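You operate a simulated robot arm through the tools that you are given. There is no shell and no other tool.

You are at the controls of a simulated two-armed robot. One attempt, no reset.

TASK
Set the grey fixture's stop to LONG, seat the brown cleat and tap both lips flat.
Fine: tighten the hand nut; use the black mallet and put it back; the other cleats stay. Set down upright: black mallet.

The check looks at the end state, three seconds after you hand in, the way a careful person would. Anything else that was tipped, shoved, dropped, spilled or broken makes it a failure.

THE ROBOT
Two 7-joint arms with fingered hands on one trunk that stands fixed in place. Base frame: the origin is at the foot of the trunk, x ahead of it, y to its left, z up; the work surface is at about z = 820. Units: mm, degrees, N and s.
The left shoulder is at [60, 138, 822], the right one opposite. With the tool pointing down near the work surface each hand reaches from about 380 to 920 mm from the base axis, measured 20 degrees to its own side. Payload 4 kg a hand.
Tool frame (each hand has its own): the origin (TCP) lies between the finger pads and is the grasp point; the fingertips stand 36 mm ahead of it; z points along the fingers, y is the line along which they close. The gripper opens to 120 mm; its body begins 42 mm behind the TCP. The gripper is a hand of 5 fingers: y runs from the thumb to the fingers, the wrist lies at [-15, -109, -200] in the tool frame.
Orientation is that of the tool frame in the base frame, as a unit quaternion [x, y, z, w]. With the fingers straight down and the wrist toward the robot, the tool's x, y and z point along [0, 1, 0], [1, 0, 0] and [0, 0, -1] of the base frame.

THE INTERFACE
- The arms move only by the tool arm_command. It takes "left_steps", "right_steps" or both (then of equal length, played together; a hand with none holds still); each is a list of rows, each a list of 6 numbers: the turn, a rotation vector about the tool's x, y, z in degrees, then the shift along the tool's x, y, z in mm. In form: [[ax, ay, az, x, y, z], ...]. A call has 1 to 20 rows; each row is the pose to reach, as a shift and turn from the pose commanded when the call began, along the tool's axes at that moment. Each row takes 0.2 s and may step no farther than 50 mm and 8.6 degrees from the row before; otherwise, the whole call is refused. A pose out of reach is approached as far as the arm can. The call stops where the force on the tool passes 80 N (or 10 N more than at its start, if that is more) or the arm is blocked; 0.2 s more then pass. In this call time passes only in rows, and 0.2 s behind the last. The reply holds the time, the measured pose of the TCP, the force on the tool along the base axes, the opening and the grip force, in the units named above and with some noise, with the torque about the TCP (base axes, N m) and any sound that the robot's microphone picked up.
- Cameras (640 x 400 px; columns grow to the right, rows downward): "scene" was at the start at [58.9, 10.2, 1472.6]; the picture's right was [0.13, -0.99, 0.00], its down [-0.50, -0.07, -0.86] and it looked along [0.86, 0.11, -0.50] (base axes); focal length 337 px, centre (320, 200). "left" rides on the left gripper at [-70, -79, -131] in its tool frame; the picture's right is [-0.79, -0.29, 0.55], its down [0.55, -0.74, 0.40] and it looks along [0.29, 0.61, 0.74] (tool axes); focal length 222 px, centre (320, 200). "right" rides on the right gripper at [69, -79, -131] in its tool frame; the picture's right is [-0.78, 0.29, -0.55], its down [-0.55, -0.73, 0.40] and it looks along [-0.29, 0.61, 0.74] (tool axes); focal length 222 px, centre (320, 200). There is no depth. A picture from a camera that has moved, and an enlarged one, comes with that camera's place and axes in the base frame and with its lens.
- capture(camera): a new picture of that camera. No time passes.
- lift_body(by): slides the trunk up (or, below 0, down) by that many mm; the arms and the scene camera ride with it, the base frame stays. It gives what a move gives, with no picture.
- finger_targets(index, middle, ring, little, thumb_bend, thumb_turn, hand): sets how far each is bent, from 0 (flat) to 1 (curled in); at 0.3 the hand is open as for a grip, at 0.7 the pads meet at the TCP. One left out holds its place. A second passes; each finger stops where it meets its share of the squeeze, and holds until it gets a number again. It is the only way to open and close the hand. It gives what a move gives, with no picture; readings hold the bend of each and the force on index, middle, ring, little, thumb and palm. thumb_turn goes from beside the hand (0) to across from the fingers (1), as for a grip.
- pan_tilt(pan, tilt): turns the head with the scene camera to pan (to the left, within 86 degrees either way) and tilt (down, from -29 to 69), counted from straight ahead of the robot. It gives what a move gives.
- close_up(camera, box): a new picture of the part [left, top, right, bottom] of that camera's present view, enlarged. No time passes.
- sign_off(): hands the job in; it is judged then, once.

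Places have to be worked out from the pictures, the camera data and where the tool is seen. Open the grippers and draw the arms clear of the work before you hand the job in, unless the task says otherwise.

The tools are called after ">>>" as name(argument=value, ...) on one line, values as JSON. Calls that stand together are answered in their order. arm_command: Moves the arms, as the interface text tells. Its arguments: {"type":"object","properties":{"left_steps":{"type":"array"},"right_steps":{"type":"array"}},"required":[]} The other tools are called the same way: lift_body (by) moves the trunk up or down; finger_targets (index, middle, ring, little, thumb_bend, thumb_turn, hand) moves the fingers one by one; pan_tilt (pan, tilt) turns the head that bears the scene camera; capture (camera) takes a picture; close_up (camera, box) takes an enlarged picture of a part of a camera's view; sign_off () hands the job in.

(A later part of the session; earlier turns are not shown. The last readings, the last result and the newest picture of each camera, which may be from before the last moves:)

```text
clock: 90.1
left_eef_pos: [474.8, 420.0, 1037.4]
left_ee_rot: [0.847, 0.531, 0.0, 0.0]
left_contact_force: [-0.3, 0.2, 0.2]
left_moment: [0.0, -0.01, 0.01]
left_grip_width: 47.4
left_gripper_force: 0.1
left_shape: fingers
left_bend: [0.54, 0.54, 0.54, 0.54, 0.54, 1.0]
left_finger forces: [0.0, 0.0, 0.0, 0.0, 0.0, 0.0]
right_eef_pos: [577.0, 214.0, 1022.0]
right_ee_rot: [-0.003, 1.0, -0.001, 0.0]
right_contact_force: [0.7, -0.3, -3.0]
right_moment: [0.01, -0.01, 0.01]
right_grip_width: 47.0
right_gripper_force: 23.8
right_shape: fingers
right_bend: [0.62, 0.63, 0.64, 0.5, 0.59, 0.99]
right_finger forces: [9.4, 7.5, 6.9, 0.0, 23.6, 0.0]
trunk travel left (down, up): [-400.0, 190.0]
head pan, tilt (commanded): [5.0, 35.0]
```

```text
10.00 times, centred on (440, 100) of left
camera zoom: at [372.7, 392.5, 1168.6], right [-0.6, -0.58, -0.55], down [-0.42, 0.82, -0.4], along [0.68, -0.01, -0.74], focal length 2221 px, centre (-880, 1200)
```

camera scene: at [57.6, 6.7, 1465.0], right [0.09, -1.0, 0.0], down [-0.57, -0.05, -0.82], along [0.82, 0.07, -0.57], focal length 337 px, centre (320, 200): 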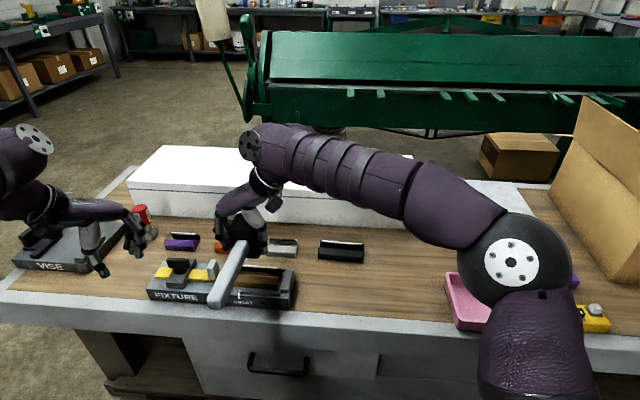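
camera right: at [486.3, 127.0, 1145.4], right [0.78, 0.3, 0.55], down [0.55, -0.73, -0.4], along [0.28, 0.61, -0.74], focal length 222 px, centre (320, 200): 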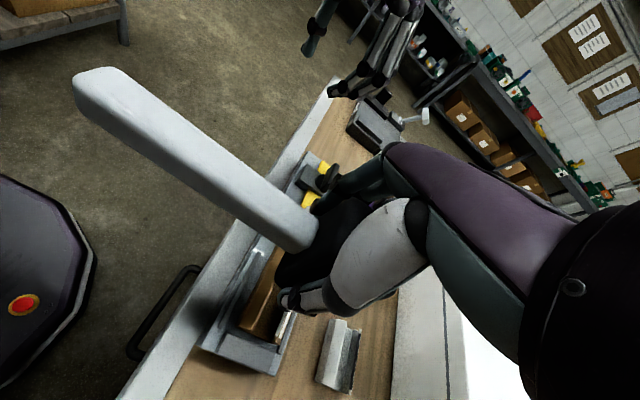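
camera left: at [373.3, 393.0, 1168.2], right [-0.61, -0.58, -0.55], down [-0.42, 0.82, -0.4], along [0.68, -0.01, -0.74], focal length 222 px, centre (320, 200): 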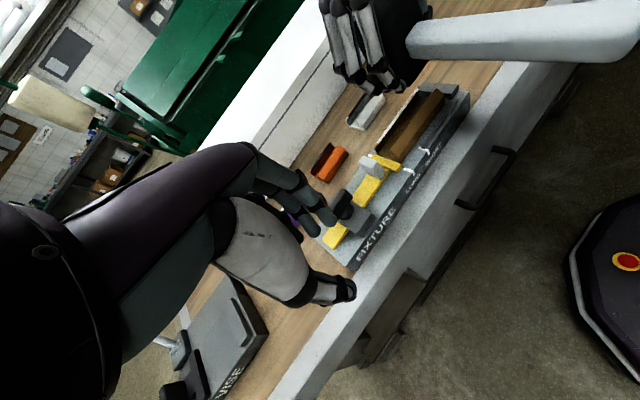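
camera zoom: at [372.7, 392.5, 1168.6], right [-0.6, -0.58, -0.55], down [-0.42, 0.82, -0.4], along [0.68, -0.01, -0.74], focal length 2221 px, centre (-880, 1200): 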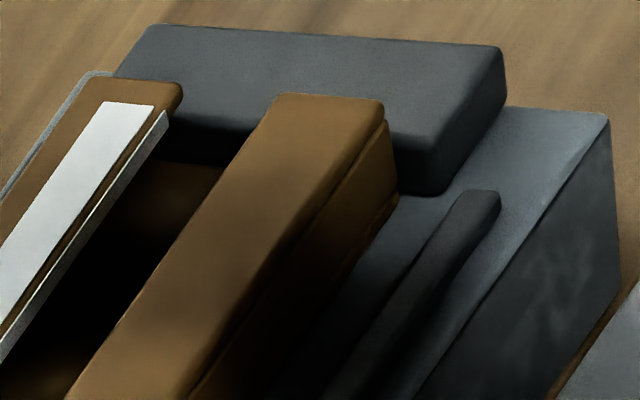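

The lips' end edges run parallel to the base now, i.e. flat. For good measure I give one last centred tap over both lips.

>>> arm_command(right_steps=[[0, 0, 0, 5, 0, 36], [0, 0, 0, 11, 0, 72], [0, 0, 0, 11, 0, 72], [0, 0, 0, 11, 0, 108], [0, 0, 0, 11, 0, 72], [0, 0, 0, 11, 0, 40], [0, 0, 0, 11, 0, 0]])

>>> close_up(camera="left", box=[386, 140, 410, 164])

>>> close_up(camera="left", box=[385, 75, 455, 165])

>>> capture(camera="right")

```text
clock: 91.7
left_eef_pos: [474.9, 419.7, 1037.0]
left_ee_rot: [0.847, 0.531, 0.0, 0.0]
left_contact_force: [-1.7, -0.5, 0.7]
left_moment: [0.01, -0.03, 0.02]
left_grip_width: 47.5
left_gripper_force: 0.2
left_shape: fingers
left_bend: [0.54, 0.54, 0.54, 0.54, 0.54, 1.0]
left_finger forces: [0.1, 0.1, 0.0, 0.1, 0.0, 0.0]
right_eef_pos: [563.9, 214.4, 1020.4]
right_ee_rot: [-0.003, 1.0, 0.0, 0.0]
right_contact_force: [-0.2, 0.9, -2.3]
right_moment: [0.03, -0.01, -0.02]
right_grip_width: 47.2
right_gripper_force: 23.6
right_shape: fingers
right_bend: [0.62, 0.63, 0.64, 0.5, 0.59, 0.99]
right_finger forces: [9.1, 7.6, 6.9, 0.1, 23.5, 0.0]
trunk travel left (down, up): [-400.0, 190.0]
head pan, tilt (commanded): [5.0, 35.0]
```

```text
16.00 times, centred on (398, 152) of left
camera zoom: at [372.6, 392.5, 1168.6], right [-0.6, -0.58, -0.55], down [-0.42, 0.82, -0.4], along [0.68, -0.01, -0.74], focal length 3554 px, centre (-928, 968)
```

zoom: 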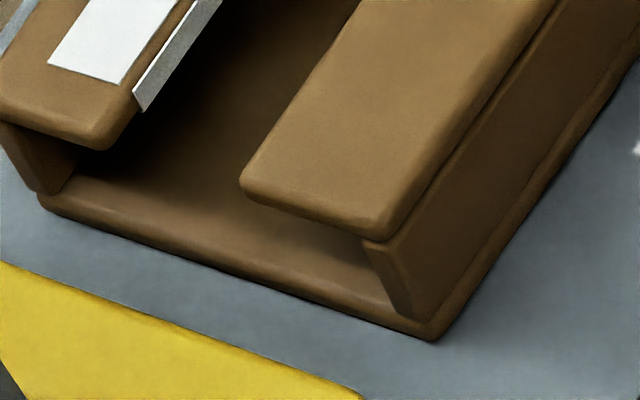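

```text
4.44 times, centred on (420, 120) of left
camera zoom: at [372.6, 392.5, 1168.6], right [-0.6, -0.58, -0.55], down [-0.42, 0.82, -0.4], along [0.68, -0.01, -0.74], focal length 987 px, centre (-124, 556)
```

zoom: 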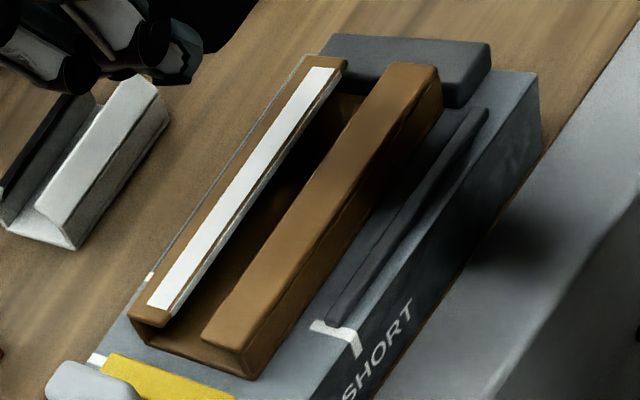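

```text
taken
camera right: at [496.1, 135.0, 1151.4], right [0.78, 0.3, 0.55], down [0.55, -0.73, -0.4], along [0.28, 0.61, -0.74], focal length 222 px, centre (320, 200)
```

right: 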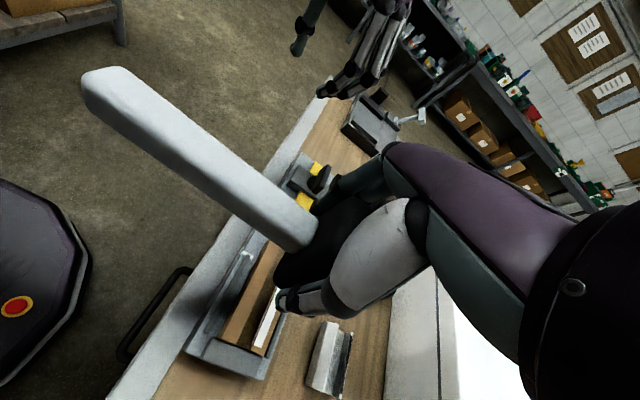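

The lips are flat and the cleat still sits in the nest. I carry the mallet back over its place, turning the hand back so that the handle points left as at first.

>>> arm_command(right_steps=[[0, 0, 7.5, -1, -28, 0], [0, 0, 15, -1, -56, 0], [0, 0, 22.5, -2, -84, 0], [0, 0, 30, -2, -112, 0], [0, 0, 37.5, -3, -140, 0], [0, 0, 45, -4, -168, 0], [0, 0, 52.5, -4, -196, 0], [0, 0, 60, -5, -224, 0], [0, 0, 67.5, -5, -252, 0], [0, 0, 75, -6, -280, 0], [0, 0, 82.5, -6, -308, 0], [0, 0, 90, -7, -335, 0]])

>>> capture(camera="scene")

>>> capture(camera="right")

```text
clock: 94.3
left_eef_pos: [474.8, 420.3, 1036.9]
left_ee_rot: [0.848, 0.53, 0.001, 0.0]
left_contact_force: [0.9, -0.6, -0.2]
left_moment: [-0.03, -0.04, 0.02]
left_grip_width: 47.3
left_gripper_force: 0.1
left_shape: fingers
left_bend: [0.54, 0.54, 0.54, 0.54, 0.54, 1.0]
left_finger forces: [0.0, 0.0, 0.0, 0.0, 0.0, 0.0]
right_eef_pos: [573.1, -121.1, 1021.3]
right_ee_rot: [0.707, 0.708, 0.001, -0.001]
right_contact_force: [-0.6, -0.1, -2.6]
right_moment: [-0.01, -0.01, 0.02]
right_grip_width: 47.0
right_gripper_force: 23.1
right_shape: fingers
right_bend: [0.62, 0.63, 0.64, 0.5, 0.58, 0.99]
right_finger forces: [9.0, 7.3, 6.7, 0.0, 23.0, 0.0]
trunk travel left (down, up): [-400.0, 190.0]
head pan, tilt (commanded): [5.0, 35.0]
```

```text
taken
camera scene: at [57.2, 5.8, 1465.0], right [0.09, -1.0, 0.0], down [-0.57, -0.05, -0.82], along [0.82, 0.07, -0.57], focal length 337 px, centre (320, 200)
```

scene: 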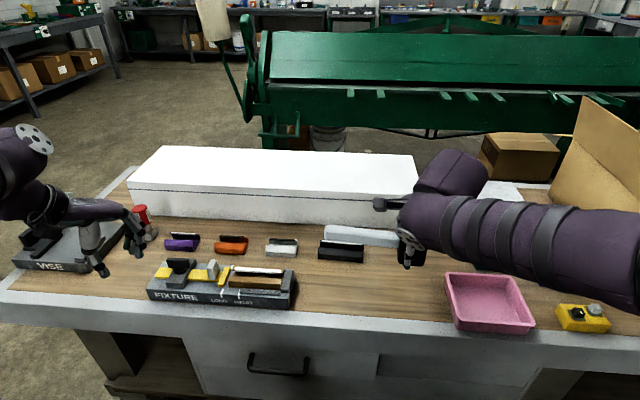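

```text
taken
camera right: at [495.4, -52.8, 1152.1], right [0.29, -0.78, 0.55], down [-0.73, -0.55, -0.4], along [0.61, -0.28, -0.74], focal length 222 px, centre (320, 200)
```

right: 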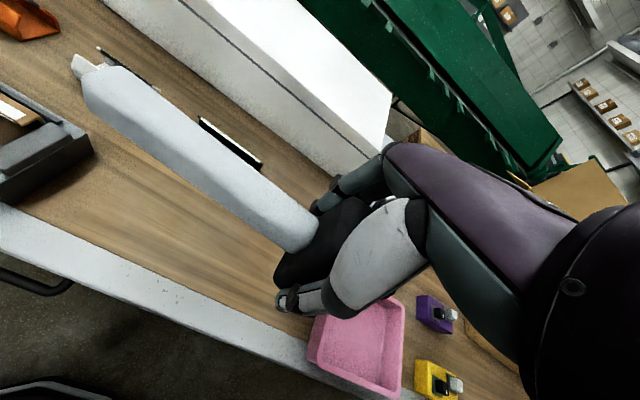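

I lower the mallet to about 25 mm above the table and then check its place and tilt.

>>> arm_command(right_steps=[[0, 0, 0, 0, 0, 40], [0, 0, 0, 0, 0, 80], [0, 0, 0, 0, 0, 110], [0, 0, 0, 0, 0, 130]])

>>> close_up(camera="scene", box=[315, 235, 425, 325])

>>> close_up(camera="right", box=[60, 60, 400, 350])

```text
clock: 95.3
left_eef_pos: [475.3, 418.9, 1038.6]
left_ee_rot: [0.848, 0.529, 0.0, 0.0]
left_contact_force: [0.1, 0.5, 0.1]
left_moment: [0.0, 0.02, -0.04]
left_grip_width: 47.3
left_gripper_force: 0.1
left_shape: fingers
left_bend: [0.54, 0.54, 0.54, 0.54, 0.54, 1.0]
left_finger forces: [0.0, 0.1, 0.1, 0.0, 0.1, 0.1]
right_eef_pos: [573.4, -120.8, 891.6]
right_ee_rot: [0.705, 0.709, 0.0, 0.0]
right_contact_force: [0.6, -0.7, -1.6]
right_moment: [0.0, -0.04, -0.01]
right_grip_width: 46.9
right_gripper_force: 22.8
right_shape: fingers
right_bend: [0.62, 0.63, 0.64, 0.5, 0.58, 0.99]
right_finger forces: [8.9, 7.3, 6.6, 0.0, 22.7, 0.0]
trunk travel left (down, up): [-400.0, 190.0]
head pan, tilt (commanded): [5.0, 35.0]
```

```text
4.44 times, centred on (370, 280) of scene
camera zoom: at [57.5, 5.9, 1465.0], right [0.09, -1.0, 0.0], down [-0.57, -0.05, -0.82], along [0.82, 0.07, -0.57], focal length 1499 px, centre (98, -156)
```

zoom: 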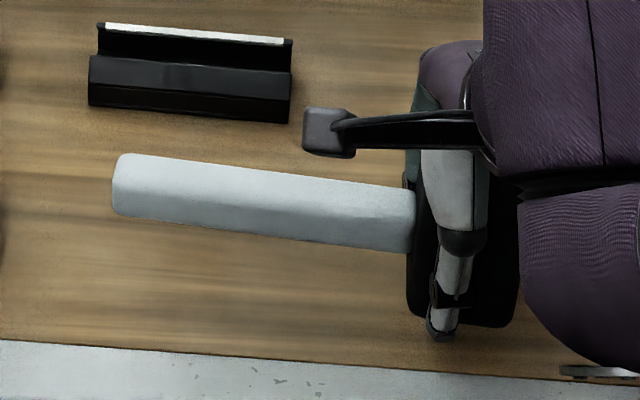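

```text
1.38 times, centred on (230, 205) of right
camera zoom: at [494.9, -51.9, 1022.5], right [0.29, -0.78, 0.55], down [-0.73, -0.55, -0.4], along [0.61, -0.28, -0.74], focal length 306 px, centre (444, 193)
```

zoom: 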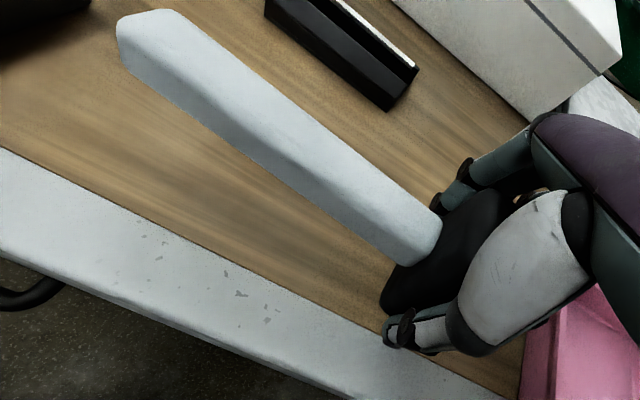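

The mallet is over its original spot but tilted about 5° (handle end up) from the blows. I level it by turning the hand 5.5° about the closing axis, then check.

>>> arm_command(right_steps=[[0, -2, 0, 0, 0, 0], [0, -4, 0, 0, 0, 0], [0, -5.5, 0, 0, 0, 0]])

>>> close_up(camera="scene", box=[315, 235, 425, 325])

>>> close_up(camera="right", box=[60, 60, 400, 350])

```text
clock: 96.1
left_eef_pos: [475.9, 420.3, 1038.1]
left_ee_rot: [0.848, 0.529, 0.0, 0.0]
left_contact_force: [0.1, 0.0, 0.1]
left_moment: [0.04, 0.04, -0.02]
left_grip_width: 47.6
left_gripper_force: 0.0
left_shape: fingers
left_bend: [0.54, 0.54, 0.54, 0.54, 0.54, 1.0]
left_finger forces: [0.1, 0.0, 0.1, 0.0, 0.0, 0.0]
right_eef_pos: [575.0, -121.9, 890.8]
right_ee_rot: [0.705, 0.708, -0.034, 0.035]
right_contact_force: [0.3, 0.4, -1.6]
right_moment: [0.01, -0.01, -0.01]
right_grip_width: 46.9
right_gripper_force: 22.7
right_shape: fingers
right_bend: [0.62, 0.63, 0.64, 0.5, 0.58, 0.99]
right_finger forces: [8.8, 7.3, 6.5, 0.0, 22.6, 0.0]
trunk travel left (down, up): [-400.0, 190.0]
head pan, tilt (commanded): [5.0, 35.0]
```

```text
4.44 times, centred on (370, 280) of scene
camera zoom: at [57.2, 6.0, 1465.0], right [0.09, -1.0, 0.0], down [-0.57, -0.05, -0.82], along [0.82, 0.07, -0.57], focal length 1499 px, centre (98, -156)
```

zoom: 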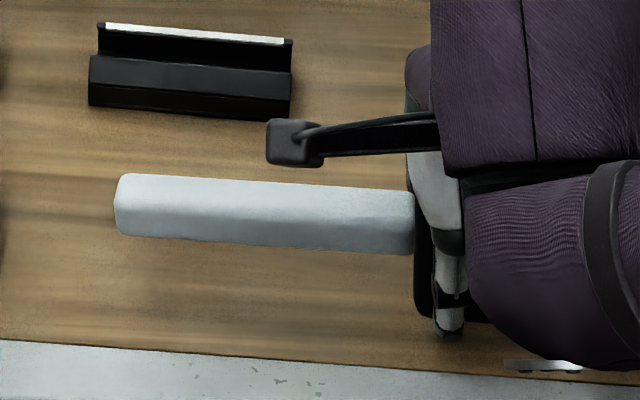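

```text
1.38 times, centred on (230, 205) of right
camera zoom: at [495.7, -39.8, 1014.8], right [0.29, -0.73, 0.62], down [-0.73, -0.59, -0.34], along [0.61, -0.35, -0.71], focal length 306 px, centre (444, 193)
```

zoom: 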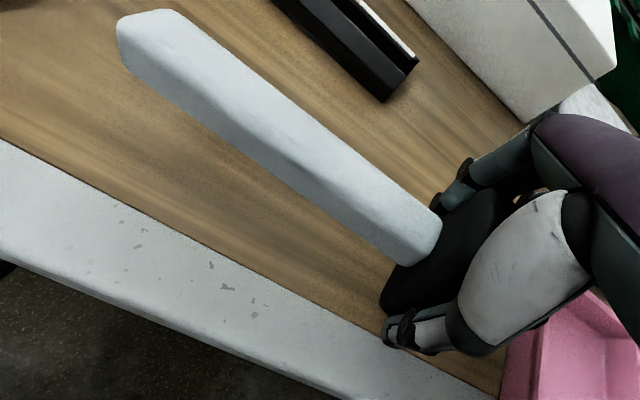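

The handle now runs just as it did at the start and the head is over its original place, about 24 mm up. I lower it vertically 19 mm, then feel for the table.

>>> arm_command(right_steps=[[0, 0, 0, 0.7, 0, 7], [0, 0, 0, 1.3, 0, 14], [0, 0, 0, 1.8, 0, 19]])

>>> arm_command(right_steps=[[0, 0, 0, 0.1, 0, 1], [0, 0, 0, 0.2, 0, 2]])

>>> close_up(camera="scene", box=[315, 260, 425, 325])

```text
clock: 96.9
left_eef_pos: [476.0, 418.5, 1038.2]
left_ee_rot: [0.848, 0.53, 0.0, 0.0]
left_contact_force: [-1.1, -0.2, 0.1]
left_moment: [0.02, -0.03, -0.03]
left_grip_width: 47.5
left_gripper_force: 0.1
left_shape: fingers
left_bend: [0.54, 0.54, 0.54, 0.54, 0.54, 1.0]
left_finger forces: [0.0, 0.1, 0.0, 0.0, 0.1, 0.1]
right_eef_pos: [574.3, -121.4, 871.3]
right_ee_rot: [0.705, 0.708, -0.035, 0.034]
right_contact_force: [0.3, -0.9, -2.5]
right_moment: [0.01, -0.02, 0.0]
right_grip_width: 46.9
right_gripper_force: 23.0
right_shape: fingers
right_bend: [0.62, 0.63, 0.64, 0.5, 0.58, 0.99]
right_finger forces: [8.9, 7.3, 6.6, 0.0, 22.7, 0.0]
trunk travel left (down, up): [-400.0, 190.0]
head pan, tilt (commanded): [5.0, 35.0]
```

```text
clock: 97.5
left_eef_pos: [475.6, 419.7, 1037.4]
left_ee_rot: [0.848, 0.53, 0.0, 0.0]
left_contact_force: [0.3, 0.7, -0.3]
left_moment: [0.03, -0.02, -0.01]
left_grip_width: 47.3
left_gripper_force: 0.1
left_shape: fingers
left_bend: [0.54, 0.54, 0.54, 0.54, 0.54, 1.0]
left_finger forces: [0.0, 0.1, 0.1, 0.0, 0.0, 0.0]
right_eef_pos: [575.7, -121.0, 870.8]
right_ee_rot: [0.705, 0.707, -0.034, 0.033]
right_contact_force: [0.1, 0.6, -2.8]
right_moment: [0.01, 0.01, 0.03]
right_grip_width: 46.8
right_gripper_force: 22.8
right_shape: fingers
right_bend: [0.62, 0.63, 0.64, 0.5, 0.58, 0.99]
right_finger forces: [8.9, 7.3, 6.5, 0.0, 22.7, 0.0]
trunk travel left (down, up): [-400.0, 190.0]
head pan, tilt (commanded): [5.0, 35.0]
```

```text
5.82 times, centred on (370, 292) of scene
camera zoom: at [57.3, 6.0, 1465.0], right [0.09, -1.0, 0.0], down [-0.57, -0.05, -0.82], along [0.82, 0.07, -0.57], focal length 1963 px, centre (29, -338)
```

zoom: 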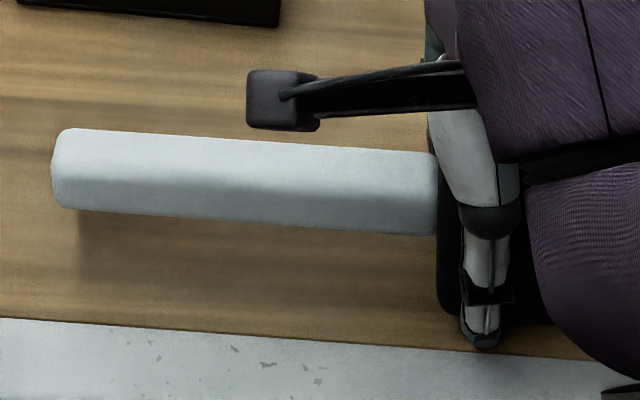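

About 3 mm remain by comparison with the first picture. I lower on in 1 mm steps, watching for the table.

>>> arm_command(right_steps=[[0, 0, 0, 0.1, 0, 1], [0, 0, 0, 0.2, 0, 2]])

>>> arm_command(right_steps=[[0, 0, 0, 0.1, 0, 1]])

```text
clock: 98.1
left_eef_pos: [476.5, 419.7, 1037.0]
left_ee_rot: [0.848, 0.53, 0.001, 0.0]
left_contact_force: [0.0, 0.1, -0.5]
left_moment: [0.0, 0.02, 0.0]
left_grip_width: 47.5
left_gripper_force: 0.0
left_shape: fingers
left_bend: [0.54, 0.54, 0.54, 0.54, 0.54, 1.0]
left_finger forces: [0.0, 0.0, 0.1, 0.1, 0.1, 0.1]
right_eef_pos: [572.9, -121.4, 867.7]
right_ee_rot: [0.706, 0.707, -0.034, 0.034]
right_contact_force: [-0.6, -0.7, -2.2]
right_moment: [0.01, -0.02, -0.02]
right_grip_width: 46.9
right_gripper_force: 22.5
right_shape: fingers
right_bend: [0.62, 0.63, 0.64, 0.5, 0.58, 0.99]
right_finger forces: [8.9, 7.3, 6.7, 0.0, 22.7, 0.0]
trunk travel left (down, up): [-400.0, 190.0]
head pan, tilt (commanded): [5.0, 35.0]
```

```text
clock: 98.5
left_eef_pos: [474.7, 420.0, 1038.1]
left_ee_rot: [0.848, 0.529, 0.001, 0.0]
left_contact_force: [0.4, -0.2, 0.8]
left_moment: [-0.01, 0.03, -0.01]
left_grip_width: 47.5
left_gripper_force: 0.0
left_shape: fingers
left_bend: [0.54, 0.54, 0.54, 0.54, 0.54, 1.0]
left_finger forces: [0.0, 0.0, 0.1, 0.0, 0.0, 0.0]
right_eef_pos: [575.5, -122.5, 866.9]
right_ee_rot: [0.705, 0.708, -0.034, 0.034]
right_contact_force: [-1.8, 1.7, -0.9]
right_moment: [0.0, 0.01, 0.01]
right_grip_width: 47.0
right_gripper_force: 23.0
right_shape: fingers
right_bend: [0.62, 0.63, 0.64, 0.5, 0.58, 0.99]
right_finger forces: [8.7, 7.3, 6.5, 0.0, 23.3, 0.0]
trunk travel left (down, up): [-400.0, 190.0]
head pan, tilt (commanded): [5.0, 35.0]
```

The load is easing (−0.9 N), so the face is just reaching the table. One more millimetre.

>>> arm_command(right_steps=[[0, 0, 0, 0.1, 0, 1]])

>>> close_up(camera="scene", box=[315, 260, 425, 325])

```text
clock: 98.9
left_eef_pos: [474.9, 419.4, 1038.3]
left_ee_rot: [0.848, 0.53, 0.0, 0.0]
left_contact_force: [1.0, 0.4, 0.6]
left_moment: [-0.03, 0.0, 0.0]
left_grip_width: 47.8
left_gripper_force: 0.0
left_shape: fingers
left_bend: [0.54, 0.54, 0.54, 0.54, 0.54, 1.0]
left_finger forces: [0.0, 0.0, 0.0, 0.0, 0.1, 0.0]
right_eef_pos: [573.8, -119.8, 865.5]
right_ee_rot: [0.705, 0.708, -0.033, 0.034]
right_contact_force: [-1.4, -2.5, 2.2]
right_moment: [-0.02, -0.08, 0.01]
right_grip_width: 47.0
right_gripper_force: 22.9
right_shape: fingers
right_bend: [0.62, 0.63, 0.64, 0.5, 0.58, 0.99]
right_finger forces: [9.1, 7.3, 6.4, 0.1, 23.9, 0.0]
trunk travel left (down, up): [-400.0, 190.0]
head pan, tilt (commanded): [5.0, 35.0]
```

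```text
5.82 times, centred on (370, 292) of scene
camera zoom: at [56.8, 5.9, 1465.1], right [0.09, -1.0, 0.0], down [-0.57, -0.05, -0.82], along [0.82, 0.07, -0.57], focal length 1963 px, centre (29, -338)
```

zoom: 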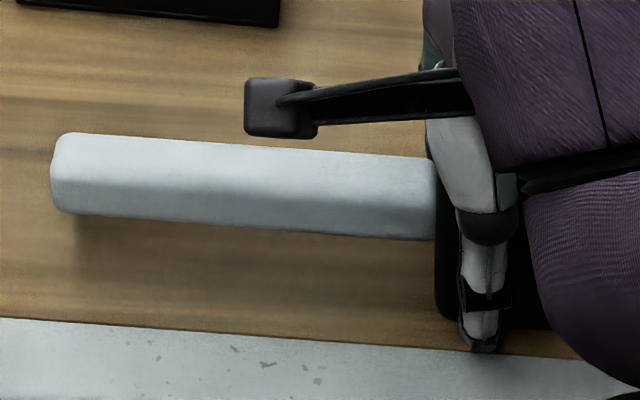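

The head stands on the table (about 5 N) and the handle matches its first position within a millimetre. I press 1 mm more to seat it flat and release.

>>> arm_command(right_steps=[[0, 0, 0, 0.1, 0, 1]])

>>> finger_targets(hand="right", index=0.55, middle=0.55, ring=0.55, little=0.5, thumb_bend=0.53)

>>> close_up(camera="scene", box=[315, 260, 425, 325])

```text
clock: 99.3
left_eef_pos: [474.4, 419.4, 1037.1]
left_ee_rot: [0.848, 0.53, 0.0, 0.0]
left_contact_force: [-0.6, 0.4, 0.0]
left_moment: [0.0, 0.0, 0.01]
left_grip_width: 47.6
left_gripper_force: 0.0
left_shape: fingers
left_bend: [0.54, 0.54, 0.54, 0.54, 0.54, 1.0]
left_finger forces: [0.1, 0.1, 0.1, 0.1, 0.0, 0.0]
right_eef_pos: [574.5, -120.6, 864.5]
right_ee_rot: [0.705, 0.708, -0.034, 0.035]
right_contact_force: [-1.4, -1.2, 8.4]
right_moment: [0.07, -0.11, 0.0]
right_grip_width: 46.7
right_gripper_force: 25.1
right_shape: fingers
right_bend: [0.62, 0.63, 0.64, 0.5, 0.58, 0.99]
right_finger forces: [9.5, 7.3, 6.3, 0.1, 26.2, 0.0]
trunk travel left (down, up): [-400.0, 190.0]
head pan, tilt (commanded): [5.0, 35.0]
```

```text
clock: 100.3
left_eef_pos: [475.7, 420.1, 1037.5]
left_ee_rot: [0.848, 0.53, 0.001, 0.0]
left_contact_force: [0.2, -0.3, 0.0]
left_moment: [0.04, -0.02, 0.01]
left_grip_width: 47.4
left_gripper_force: 0.1
left_shape: fingers
left_bend: [0.54, 0.54, 0.54, 0.54, 0.54, 1.0]
left_finger forces: [0.0, 0.0, 0.0, 0.0, 0.0, 0.1]
right_eef_pos: [573.2, -121.0, 865.0]
right_ee_rot: [0.705, 0.707, -0.035, 0.034]
right_contact_force: [-5.6, -0.8, 6.8]
right_moment: [0.07, 0.06, 0.05]
right_grip_width: 51.7
right_gripper_force: 3.9
right_shape: fingers
right_bend: [0.55, 0.55, 0.55, 0.5, 0.52, 1.0]
right_finger forces: [0.1, 0.0, 0.0, 0.1, 8.1, 0.1]
trunk travel left (down, up): [-400.0, 190.0]
head pan, tilt (commanded): [5.0, 35.0]
```

```text
5.82 times, centred on (370, 292) of scene
camera zoom: at [56.0, 6.1, 1465.1], right [0.09, -1.0, 0.0], down [-0.57, -0.05, -0.82], along [0.82, 0.07, -0.57], focal length 1963 px, centre (29, -338)
```

zoom: 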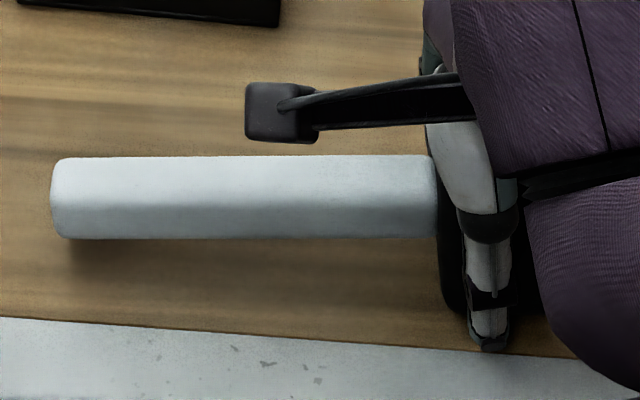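

The mallet stands free of the fingers; the thumb tip now touches the table. I raise 4 mm, open fully, and lift the hand straight up.

>>> arm_command(right_steps=[[0, 0, 0, -0.2, 0, -2], [0, 0, 0, -0.4, 0, -4]])

>>> finger_targets(hand="right", index=0.4, middle=0.4, ring=0.4, little=0.4, thumb_bend=0.4)

>>> close_up(camera="scene", box=[315, 230, 445, 325])

>>> capture(camera="right")

```text
clock: 100.9
left_eef_pos: [475.3, 419.4, 1037.0]
left_ee_rot: [0.848, 0.53, 0.0, 0.0]
left_contact_force: [-0.4, -0.7, 0.8]
left_moment: [0.01, 0.01, -0.01]
left_grip_width: 47.2
left_gripper_force: 0.1
left_shape: fingers
left_bend: [0.54, 0.54, 0.54, 0.54, 0.54, 1.0]
left_finger forces: [0.1, 0.0, 0.0, 0.0, 0.0, 0.0]
right_eef_pos: [574.6, -120.1, 867.7]
right_ee_rot: [0.705, 0.708, -0.035, 0.034]
right_contact_force: [-0.7, -0.7, 0.2]
right_moment: [-0.04, 0.05, 0.01]
right_grip_width: 51.0
right_gripper_force: 1.6
right_shape: fingers
right_bend: [0.55, 0.55, 0.55, 0.5, 0.52, 1.0]
right_finger forces: [0.6, 0.2, 0.2, 0.0, 1.2, 0.1]
trunk travel left (down, up): [-400.0, 190.0]
head pan, tilt (commanded): [5.0, 35.0]
```

```text
clock: 101.9
left_eef_pos: [475.6, 419.9, 1036.8]
left_ee_rot: [0.848, 0.53, 0.0, 0.001]
left_contact_force: [0.0, -0.6, 0.1]
left_moment: [0.01, -0.02, 0.03]
left_grip_width: 47.3
left_gripper_force: 0.1
left_shape: fingers
left_bend: [0.54, 0.54, 0.54, 0.54, 0.54, 1.0]
left_finger forces: [0.0, 0.1, 0.0, 0.0, 0.0, 0.1]
right_eef_pos: [574.7, -120.4, 869.6]
right_ee_rot: [0.705, 0.708, -0.034, 0.034]
right_contact_force: [-0.2, 0.6, -0.2]
right_moment: [-0.02, -0.05, 0.03]
right_grip_width: 89.3
right_gripper_force: 0.2
right_shape: fingers
right_bend: [0.4, 0.4, 0.4, 0.4, 0.4, 0.99]
right_finger forces: [0.0, 0.0, 0.0, 0.0, 0.6, 0.0]
trunk travel left (down, up): [-400.0, 190.0]
head pan, tilt (commanded): [5.0, 35.0]
```

```text
4.21 times, centred on (380, 278) of scene
camera zoom: at [57.0, 6.1, 1465.0], right [0.09, -1.0, 0.0], down [-0.57, -0.05, -0.82], along [0.82, 0.07, -0.57], focal length 1420 px, centre (67, -126)
```

zoom: 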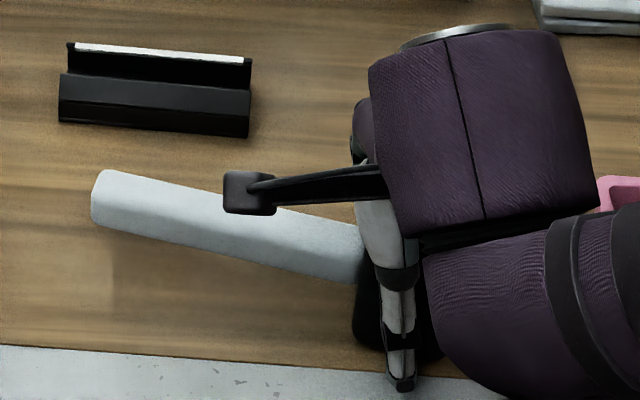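

```text
taken
camera right: at [496.0, -39.6, 992.2], right [0.29, -0.73, 0.62], down [-0.73, -0.59, -0.34], along [0.61, -0.35, -0.71], focal length 222 px, centre (320, 200)
```

right: 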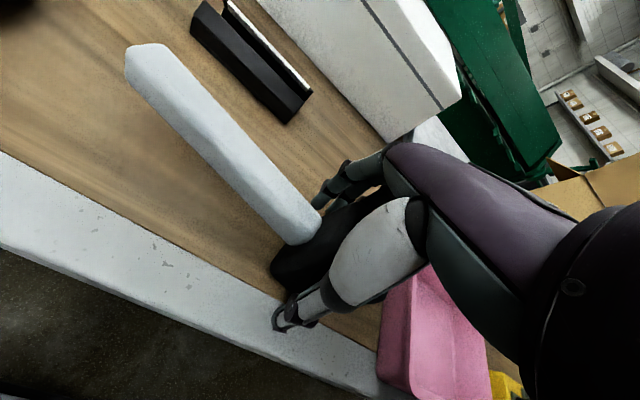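

The handle has swung about 12° on release (left end away from the robot), though the head still stands. I lift the hand clear, level it, and look at the mallet before correcting it.

>>> finger_targets(hand="right", index=0.3, middle=0.3, ring=0.3, little=0.3, thumb_bend=0.3)

>>> arm_command(right_steps=[[0, 0, 0, -1, 0, -10], [0, 0, 0, -3, 0, -35], [0, 2, 0, -6, 0, -70], [0, 4, 0, -9, 0, -105], [0, 5.5, 0, -12, 0, -135]])

>>> close_up(camera="scene", box=[315, 235, 445, 330])

>>> close_up(camera="right", box=[60, 120, 400, 360])

```text
clock: 102.9
left_eef_pos: [475.9, 419.9, 1036.2]
left_ee_rot: [0.848, 0.53, -0.001, 0.0]
left_contact_force: [0.1, 0.5, -0.7]
left_moment: [0.01, -0.01, 0.01]
left_grip_width: 47.6
left_gripper_force: 0.2
left_shape: fingers
left_bend: [0.54, 0.54, 0.54, 0.54, 0.54, 1.0]
left_finger forces: [0.0, 0.1, 0.0, 0.1, 0.1, 0.1]
right_eef_pos: [574.9, -120.0, 867.8]
right_ee_rot: [0.705, 0.708, -0.034, 0.034]
right_contact_force: [0.2, -0.6, 0.4]
right_moment: [-0.01, 0.05, -0.03]
right_grip_width: 118.9
right_gripper_force: 0.1
right_shape: fingers
right_bend: [0.3, 0.3, 0.3, 0.3, 0.3, 0.97]
right_finger forces: [0.1, 0.0, 0.1, 0.0, 0.0, 0.0]
trunk travel left (down, up): [-400.0, 190.0]
head pan, tilt (commanded): [5.0, 35.0]
```

```text
clock: 104.1
left_eef_pos: [474.1, 419.8, 1037.9]
left_ee_rot: [0.848, 0.529, -0.001, 0.0]
left_contact_force: [0.4, 0.2, 0.1]
left_moment: [0.0, 0.01, 0.01]
left_grip_width: 47.3
left_gripper_force: 0.0
left_shape: fingers
left_bend: [0.54, 0.54, 0.54, 0.54, 0.54, 1.0]
left_finger forces: [0.0, 0.0, 0.0, 0.1, 0.1, 0.0]
right_eef_pos: [575.2, -120.9, 1005.1]
right_ee_rot: [0.705, 0.709, -0.001, -0.001]
right_contact_force: [0.5, -0.1, 0.0]
right_moment: [0.0, -0.02, -0.01]
right_grip_width: 119.0
right_gripper_force: 0.1
right_shape: fingers
right_bend: [0.3, 0.3, 0.3, 0.3, 0.3, 0.97]
right_finger forces: [0.0, 0.0, 0.1, 0.1, 0.1, 0.1]
trunk travel left (down, up): [-400.0, 190.0]
head pan, tilt (commanded): [5.0, 35.0]
```

```text
4.21 times, centred on (380, 282) of scene
camera zoom: at [56.9, 6.1, 1465.0], right [0.09, -1.0, 0.0], down [-0.57, -0.05, -0.82], along [0.82, 0.07, -0.57], focal length 1420 px, centre (67, -147)
```

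zoom: 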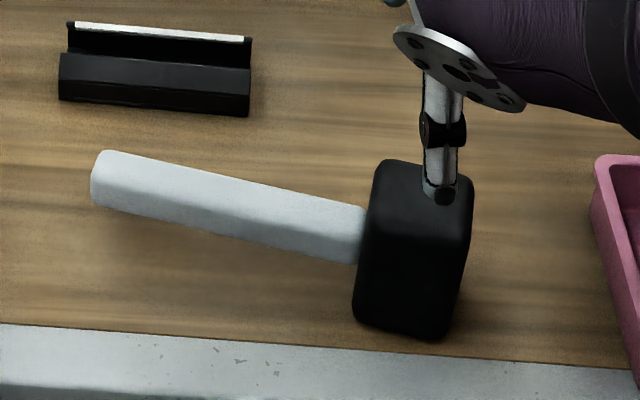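

```text
1.67 times, centred on (230, 240) of right
camera zoom: at [496.4, -52.0, 1136.0], right [0.3, -0.78, 0.55], down [-0.73, -0.55, -0.4], along [0.61, -0.28, -0.74], focal length 370 px, centre (470, 133)
```

zoom: 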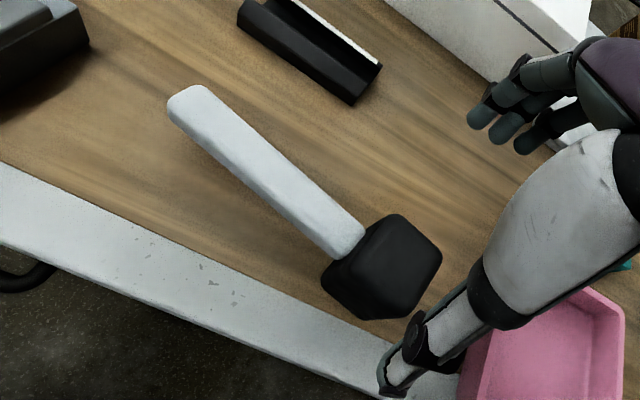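

The mallet stands upright on its spot (head centre ≈(568, −133)), only its handle is turned about 10°. I straddle the handle with the open right hand and nudge it back square with the fingers; first I move over and look.

>>> arm_command(right_steps=[[0, 0, 0, 35, 0, 0], [0, 0, 0, 75, 0, 0], [0, 0, 0, 115, 0, 0], [0, 0, 0, 136, 0, 30], [0, 0, 0, 136, 0, 60], [0, 0, 0, 136, 0, 85]])

>>> close_up(camera="scene", box=[295, 205, 445, 330])

>>> capture(camera="right")

```text
clock: 105.5
left_eef_pos: [475.5, 420.2, 1036.8]
left_ee_rot: [0.848, 0.531, 0.001, 0.0]
left_contact_force: [0.0, 0.4, 0.2]
left_moment: [-0.03, 0.01, 0.03]
left_grip_width: 47.5
left_gripper_force: 0.0
left_shape: fingers
left_bend: [0.54, 0.54, 0.54, 0.54, 0.54, 1.0]
left_finger forces: [0.0, 0.0, 0.0, 0.0, 0.0, 0.1]
right_eef_pos: [574.6, 17.9, 917.0]
right_ee_rot: [0.706, 0.708, 0.0, 0.001]
right_contact_force: [0.5, 0.4, 0.2]
right_moment: [0.02, 0.0, -0.01]
right_grip_width: 118.7
right_gripper_force: 0.1
right_shape: fingers
right_bend: [0.3, 0.3, 0.3, 0.3, 0.3, 0.97]
right_finger forces: [0.0, 0.1, 0.0, 0.1, 0.0, 0.1]
trunk travel left (down, up): [-400.0, 190.0]
head pan, tilt (commanded): [5.0, 35.0]
```

```text
3.20 times, centred on (370, 268) of scene
camera zoom: at [57.2, 6.2, 1465.0], right [0.09, -1.0, 0.0], down [-0.57, -0.05, -0.82], along [0.82, 0.07, -0.57], focal length 1080 px, centre (160, -16)
```

zoom: 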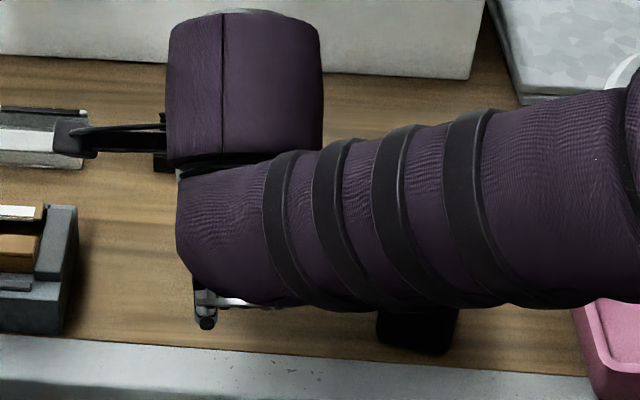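

```text
taken
camera right: at [495.7, 86.1, 1049.0], right [0.29, -0.78, 0.55], down [-0.73, -0.55, -0.4], along [0.61, -0.28, -0.74], focal length 222 px, centre (320, 200)
```

right: 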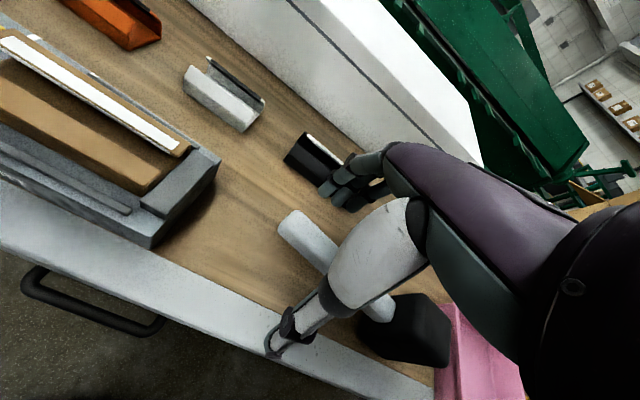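

The handle lies between thumb and fingers. I go down to fingertip height beside the handle, then push it toward the robot gently.

>>> arm_command(right_steps=[[0, 0, 0, 0, -4, 12], [0, 0, 0, 0, -6, 24], [0, 0, 0, 0, -6, 33]])

>>> arm_command(right_steps=[[0, 0, 0, 0, -5, 0], [0, 0, 0, 0, -10, 0], [0, 0, 0, 0, -15, 0], [0, 0, 0, 0, -20, 0]])

>>> close_up(camera="right", box=[220, 120, 470, 380])

```text
clock: 106.3
left_eef_pos: [476.3, 419.6, 1036.7]
left_ee_rot: [0.848, 0.53, -0.001, 0.0]
left_contact_force: [0.9, -0.3, -0.3]
left_moment: [-0.05, 0.0, 0.0]
left_grip_width: 47.2
left_gripper_force: 0.1
left_shape: fingers
left_bend: [0.54, 0.54, 0.54, 0.54, 0.54, 1.0]
left_finger forces: [0.0, 0.0, 0.0, 0.0, 0.0, 0.1]
right_eef_pos: [568.2, 17.5, 884.5]
right_ee_rot: [0.706, 0.708, 0.0, 0.001]
right_contact_force: [0.7, -0.2, 0.1]
right_moment: [-0.03, -0.02, -0.05]
right_grip_width: 118.7
right_gripper_force: 0.0
right_shape: fingers
right_bend: [0.3, 0.3, 0.3, 0.3, 0.3, 0.97]
right_finger forces: [0.0, 0.0, 0.0, 0.0, 0.1, 0.1]
trunk travel left (down, up): [-400.0, 190.0]
head pan, tilt (commanded): [5.0, 35.0]
```

```text
clock: 107.3
left_eef_pos: [475.0, 420.0, 1037.1]
left_ee_rot: [0.848, 0.529, 0.0, 0.0]
left_contact_force: [-0.1, -0.9, 0.4]
left_moment: [0.04, -0.01, 0.02]
left_grip_width: 47.5
left_gripper_force: 0.0
left_shape: fingers
left_bend: [0.54, 0.54, 0.54, 0.54, 0.54, 1.0]
left_finger forces: [0.0, 0.0, 0.0, 0.0, 0.0, 0.0]
right_eef_pos: [545.9, 16.0, 886.8]
right_ee_rot: [0.706, 0.708, 0.0, 0.0]
right_contact_force: [1.3, -0.9, -0.6]
right_moment: [0.01, -0.02, 0.01]
right_grip_width: 119.7
right_gripper_force: 0.7
right_shape: fingers
right_bend: [0.3, 0.3, 0.3, 0.3, 0.3, 0.97]
right_finger forces: [0.4, 0.1, 0.0, 0.1, 0.0, 0.1]
trunk travel left (down, up): [-400.0, 190.0]
head pan, tilt (commanded): [5.0, 35.0]
```

```text
1.54 times, centred on (345, 250) of right
camera zoom: at [468.8, 85.1, 1016.8], right [0.29, -0.78, 0.55], down [-0.73, -0.55, -0.4], along [0.61, -0.28, -0.74], focal length 342 px, centre (282, 123)
```

zoom: 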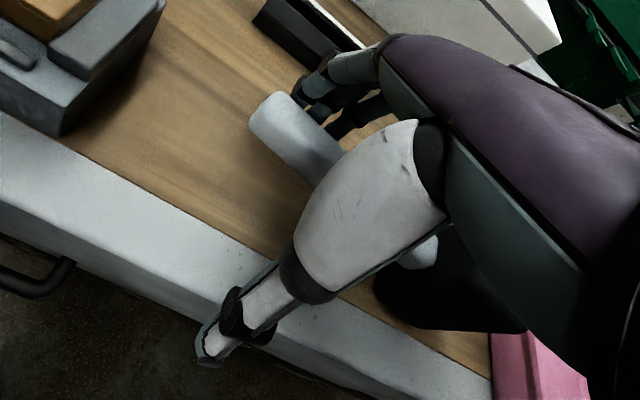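

The index has just begun to push the handle (0.4 N). I push 20 mm more and look.

>>> arm_command(right_steps=[[0, 0, 0, 0, -5, 0], [0, 0, 0, 0, -10, 0], [0, 0, 0, 0, -15, 0], [0, 0, 0, 0, -20, 0]])

>>> capture(camera="right")

>>> close_up(camera="scene", box=[295, 205, 445, 330])

```text
clock: 108.3
left_eef_pos: [475.8, 419.7, 1037.5]
left_ee_rot: [0.848, 0.53, 0.0, 0.0]
left_contact_force: [0.1, -0.6, -0.7]
left_moment: [-0.01, 0.01, -0.05]
left_grip_width: 47.5
left_gripper_force: 0.1
left_shape: fingers
left_bend: [0.54, 0.54, 0.54, 0.54, 0.54, 1.0]
left_finger forces: [0.1, 0.0, 0.0, 0.0, 0.0, 0.0]
right_eef_pos: [526.7, 15.7, 885.5]
right_ee_rot: [0.705, 0.709, 0.0, 0.0]
right_contact_force: [1.3, 0.5, -0.1]
right_moment: [0.01, 0.02, 0.0]
right_grip_width: 119.8
right_gripper_force: 0.1
right_shape: fingers
right_bend: [0.3, 0.3, 0.3, 0.3, 0.3, 0.97]
right_finger forces: [0.2, 0.1, 0.0, 0.0, 0.0, 0.0]
trunk travel left (down, up): [-400.0, 190.0]
head pan, tilt (commanded): [5.0, 35.0]
```

```text
taken
camera right: at [449.0, 83.8, 1017.0], right [0.29, -0.78, 0.55], down [-0.73, -0.55, -0.4], along [0.61, -0.28, -0.74], focal length 222 px, centre (320, 200)
```

right: 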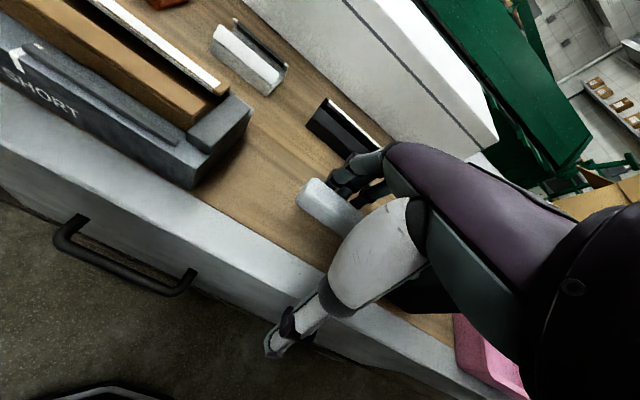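

```text
3.20 times, centred on (370, 268) of scene
camera zoom: at [57.0, 6.1, 1465.0], right [0.09, -1.0, 0.0], down [-0.57, -0.05, -0.82], along [0.82, 0.07, -0.57], focal length 1080 px, centre (160, -16)
```

zoom: 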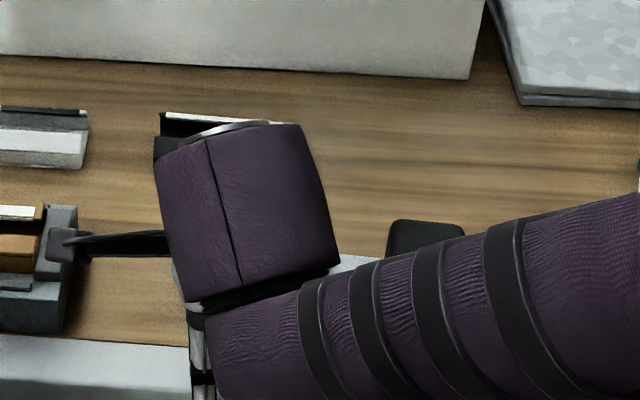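

I back off, raise the hand and look at the mallet.

>>> arm_command(right_steps=[[0, 0, 0, 0, 6, 0], [0, 0, 0, 0, 12, 0], [0, 0, 0, 0, 20, -30], [0, 0, 0, 0, 20, -75], [0, 0, 0, 0, 20, -120], [0, 0, 0, -40, 10, -160], [0, 0, 0, -85, 0, -190], [0, 0, 0, -130, -10, -210], [0, 0, 0, -175, -10, -220], [0, 0, 0, -220, -10, -230]])

>>> capture(camera="scene")

>>> close_up(camera="scene", box=[315, 260, 425, 325])

```text
refused: row 6 steps farther than a row can; nothing moved
```

```text
taken
camera scene: at [57.0, 6.1, 1465.0], right [0.09, -1.0, 0.0], down [-0.57, -0.05, -0.82], along [0.82, 0.07, -0.57], focal length 337 px, centre (320, 200)
```

scene: 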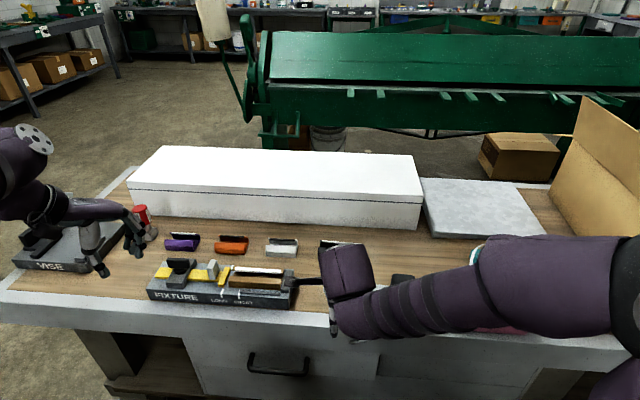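

```text
5.82 times, centred on (370, 292) of scene
camera zoom: at [57.0, 6.1, 1465.0], right [0.09, -1.0, 0.0], down [-0.57, -0.05, -0.82], along [0.82, 0.07, -0.57], focal length 1963 px, centre (29, -338)
```

zoom: 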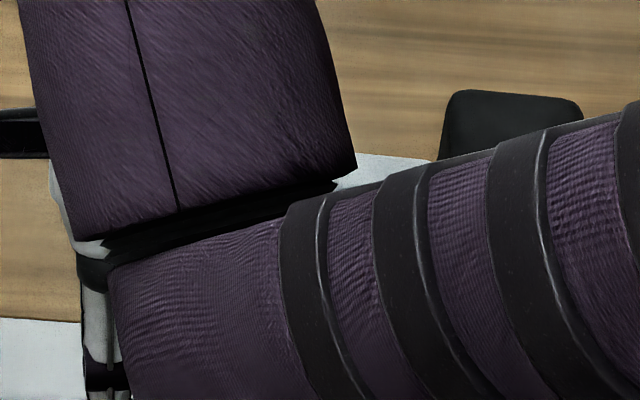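

A row stepped too far; I repeat the retreat with smaller rows.

>>> arm_command(right_steps=[[0, 0, 0, 0, 6, 0], [0, 0, 0, 0, 12, 0], [0, 0, 0, 0, 20, -30], [0, 0, 0, 0, 20, -75], [0, 0, 0, 0, 20, -120], [0, 0, 0, -25, 15, -155], [0, 0, 0, -60, 5, -180], [0, 0, 0, -100, -5, -200], [0, 0, 0, -145, -10, -215], [0, 0, 0, -190, -10, -225], [0, 0, 0, -235, -10, -230]])

>>> capture(camera="scene")

>>> close_up(camera="scene", box=[315, 260, 425, 325])

```text
clock: 110.7
left_eef_pos: [475.2, 419.7, 1037.1]
left_ee_rot: [0.848, 0.53, 0.0, 0.001]
left_contact_force: [-1.1, 0.4, -0.5]
left_moment: [0.02, -0.02, -0.01]
left_grip_width: 47.2
left_gripper_force: 0.1
left_shape: fingers
left_bend: [0.54, 0.54, 0.54, 0.54, 0.54, 1.0]
left_finger forces: [0.0, 0.0, 0.0, 0.0, 0.0, 0.1]
right_eef_pos: [516.4, -220.1, 1114.0]
right_ee_rot: [0.705, 0.709, 0.0, 0.0]
right_contact_force: [-0.1, 0.3, 0.0]
right_moment: [0.01, -0.02, 0.02]
right_grip_width: 118.9
right_gripper_force: 0.1
right_shape: fingers
right_bend: [0.3, 0.3, 0.3, 0.3, 0.3, 0.97]
right_finger forces: [0.0, 0.0, 0.0, 0.1, 0.0, 0.0]
trunk travel left (down, up): [-400.0, 190.0]
head pan, tilt (commanded): [5.0, 35.0]
```

```text
taken
camera scene: at [57.0, 5.6, 1465.0], right [0.09, -1.0, 0.0], down [-0.57, -0.05, -0.82], along [0.82, 0.07, -0.57], focal length 337 px, centre (320, 200)
```

scene: 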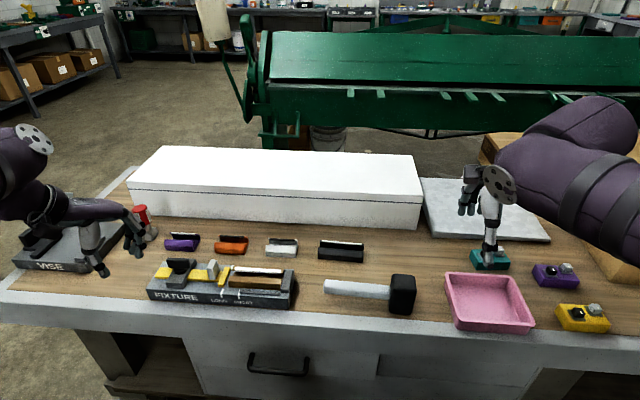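

```text
5.82 times, centred on (370, 292) of scene
camera zoom: at [57.0, 5.6, 1465.0], right [0.09, -1.0, 0.0], down [-0.57, -0.05, -0.82], along [0.82, 0.07, -0.57], focal length 1963 px, centre (29, -338)
```

zoom: 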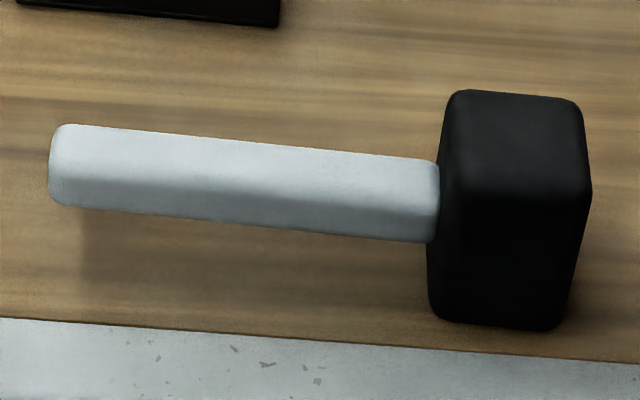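

The mallet stands upright in its original place, within about 2° of its first heading. I check the fixture, cleat, stop and nut once more, and the other cleats.

>>> close_up(camera="scene", box=[140, 225, 305, 320])

>>> close_up(camera="scene", box=[205, 255, 305, 315])

>>> close_up(camera="left", box=[330, 65, 480, 275])

>>> close_up(camera="left", box=[386, 140, 410, 164])

```text
3.88 times, centred on (222, 272) of scene
camera zoom: at [57.0, 5.6, 1465.0], right [0.09, -1.0, 0.0], down [-0.57, -0.05, -0.82], along [0.82, 0.07, -0.57], focal length 1309 px, centre (698, -81)
```

zoom: 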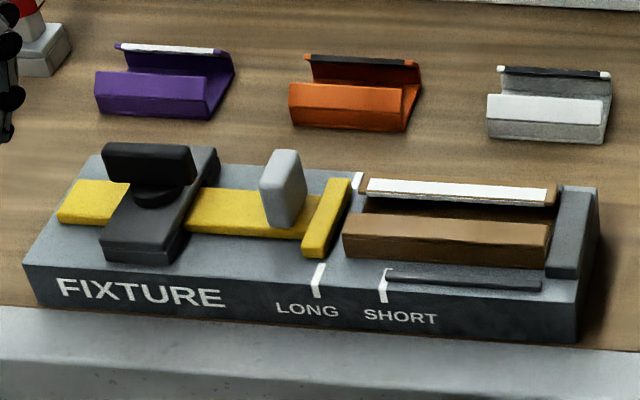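

```text
6.40 times, centred on (255, 285) of scene
camera zoom: at [57.0, 5.6, 1465.0], right [0.09, -1.0, 0.0], down [-0.57, -0.05, -0.82], along [0.82, 0.07, -0.57], focal length 2159 px, centre (736, -344)
```

zoom: 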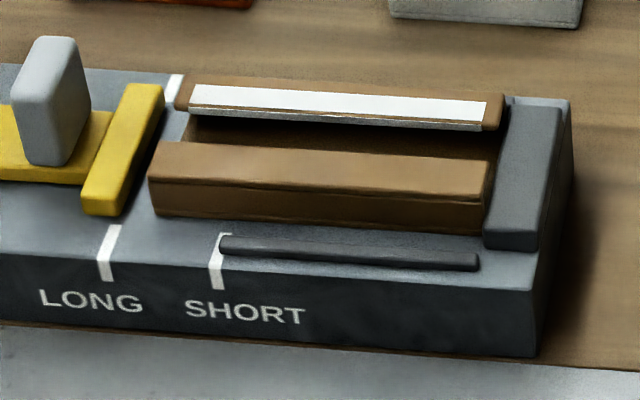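

```text
1.90 times, centred on (405, 170) of left
camera zoom: at [372.8, 392.1, 1168.7], right [-0.61, -0.58, -0.55], down [-0.42, 0.82, -0.4], along [0.68, -0.01, -0.74], focal length 423 px, centre (158, 257)
```

zoom: 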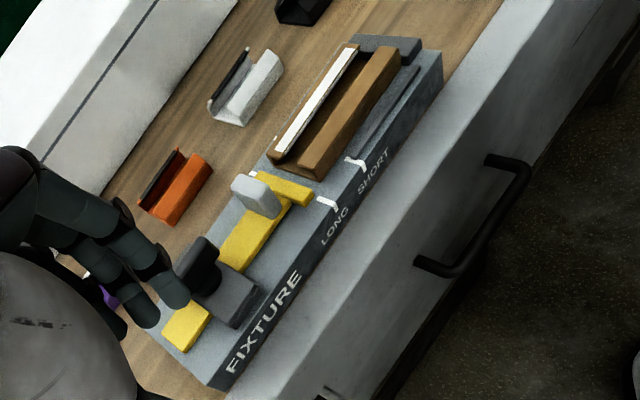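

```text
16.00 times, centred on (398, 152) of left
camera zoom: at [372.8, 392.1, 1168.7], right [-0.61, -0.58, -0.55], down [-0.42, 0.82, -0.4], along [0.68, -0.01, -0.74], focal length 3554 px, centre (-928, 968)
```

zoom: 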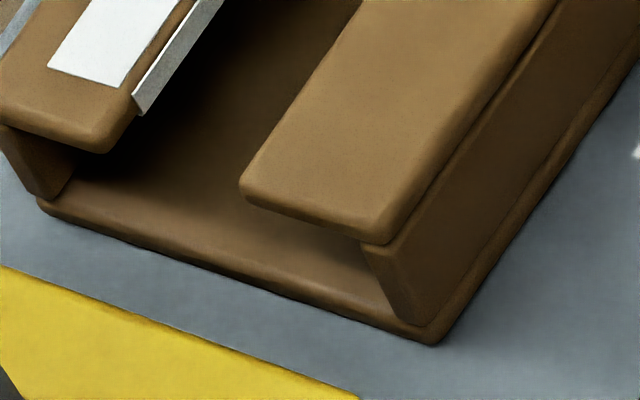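

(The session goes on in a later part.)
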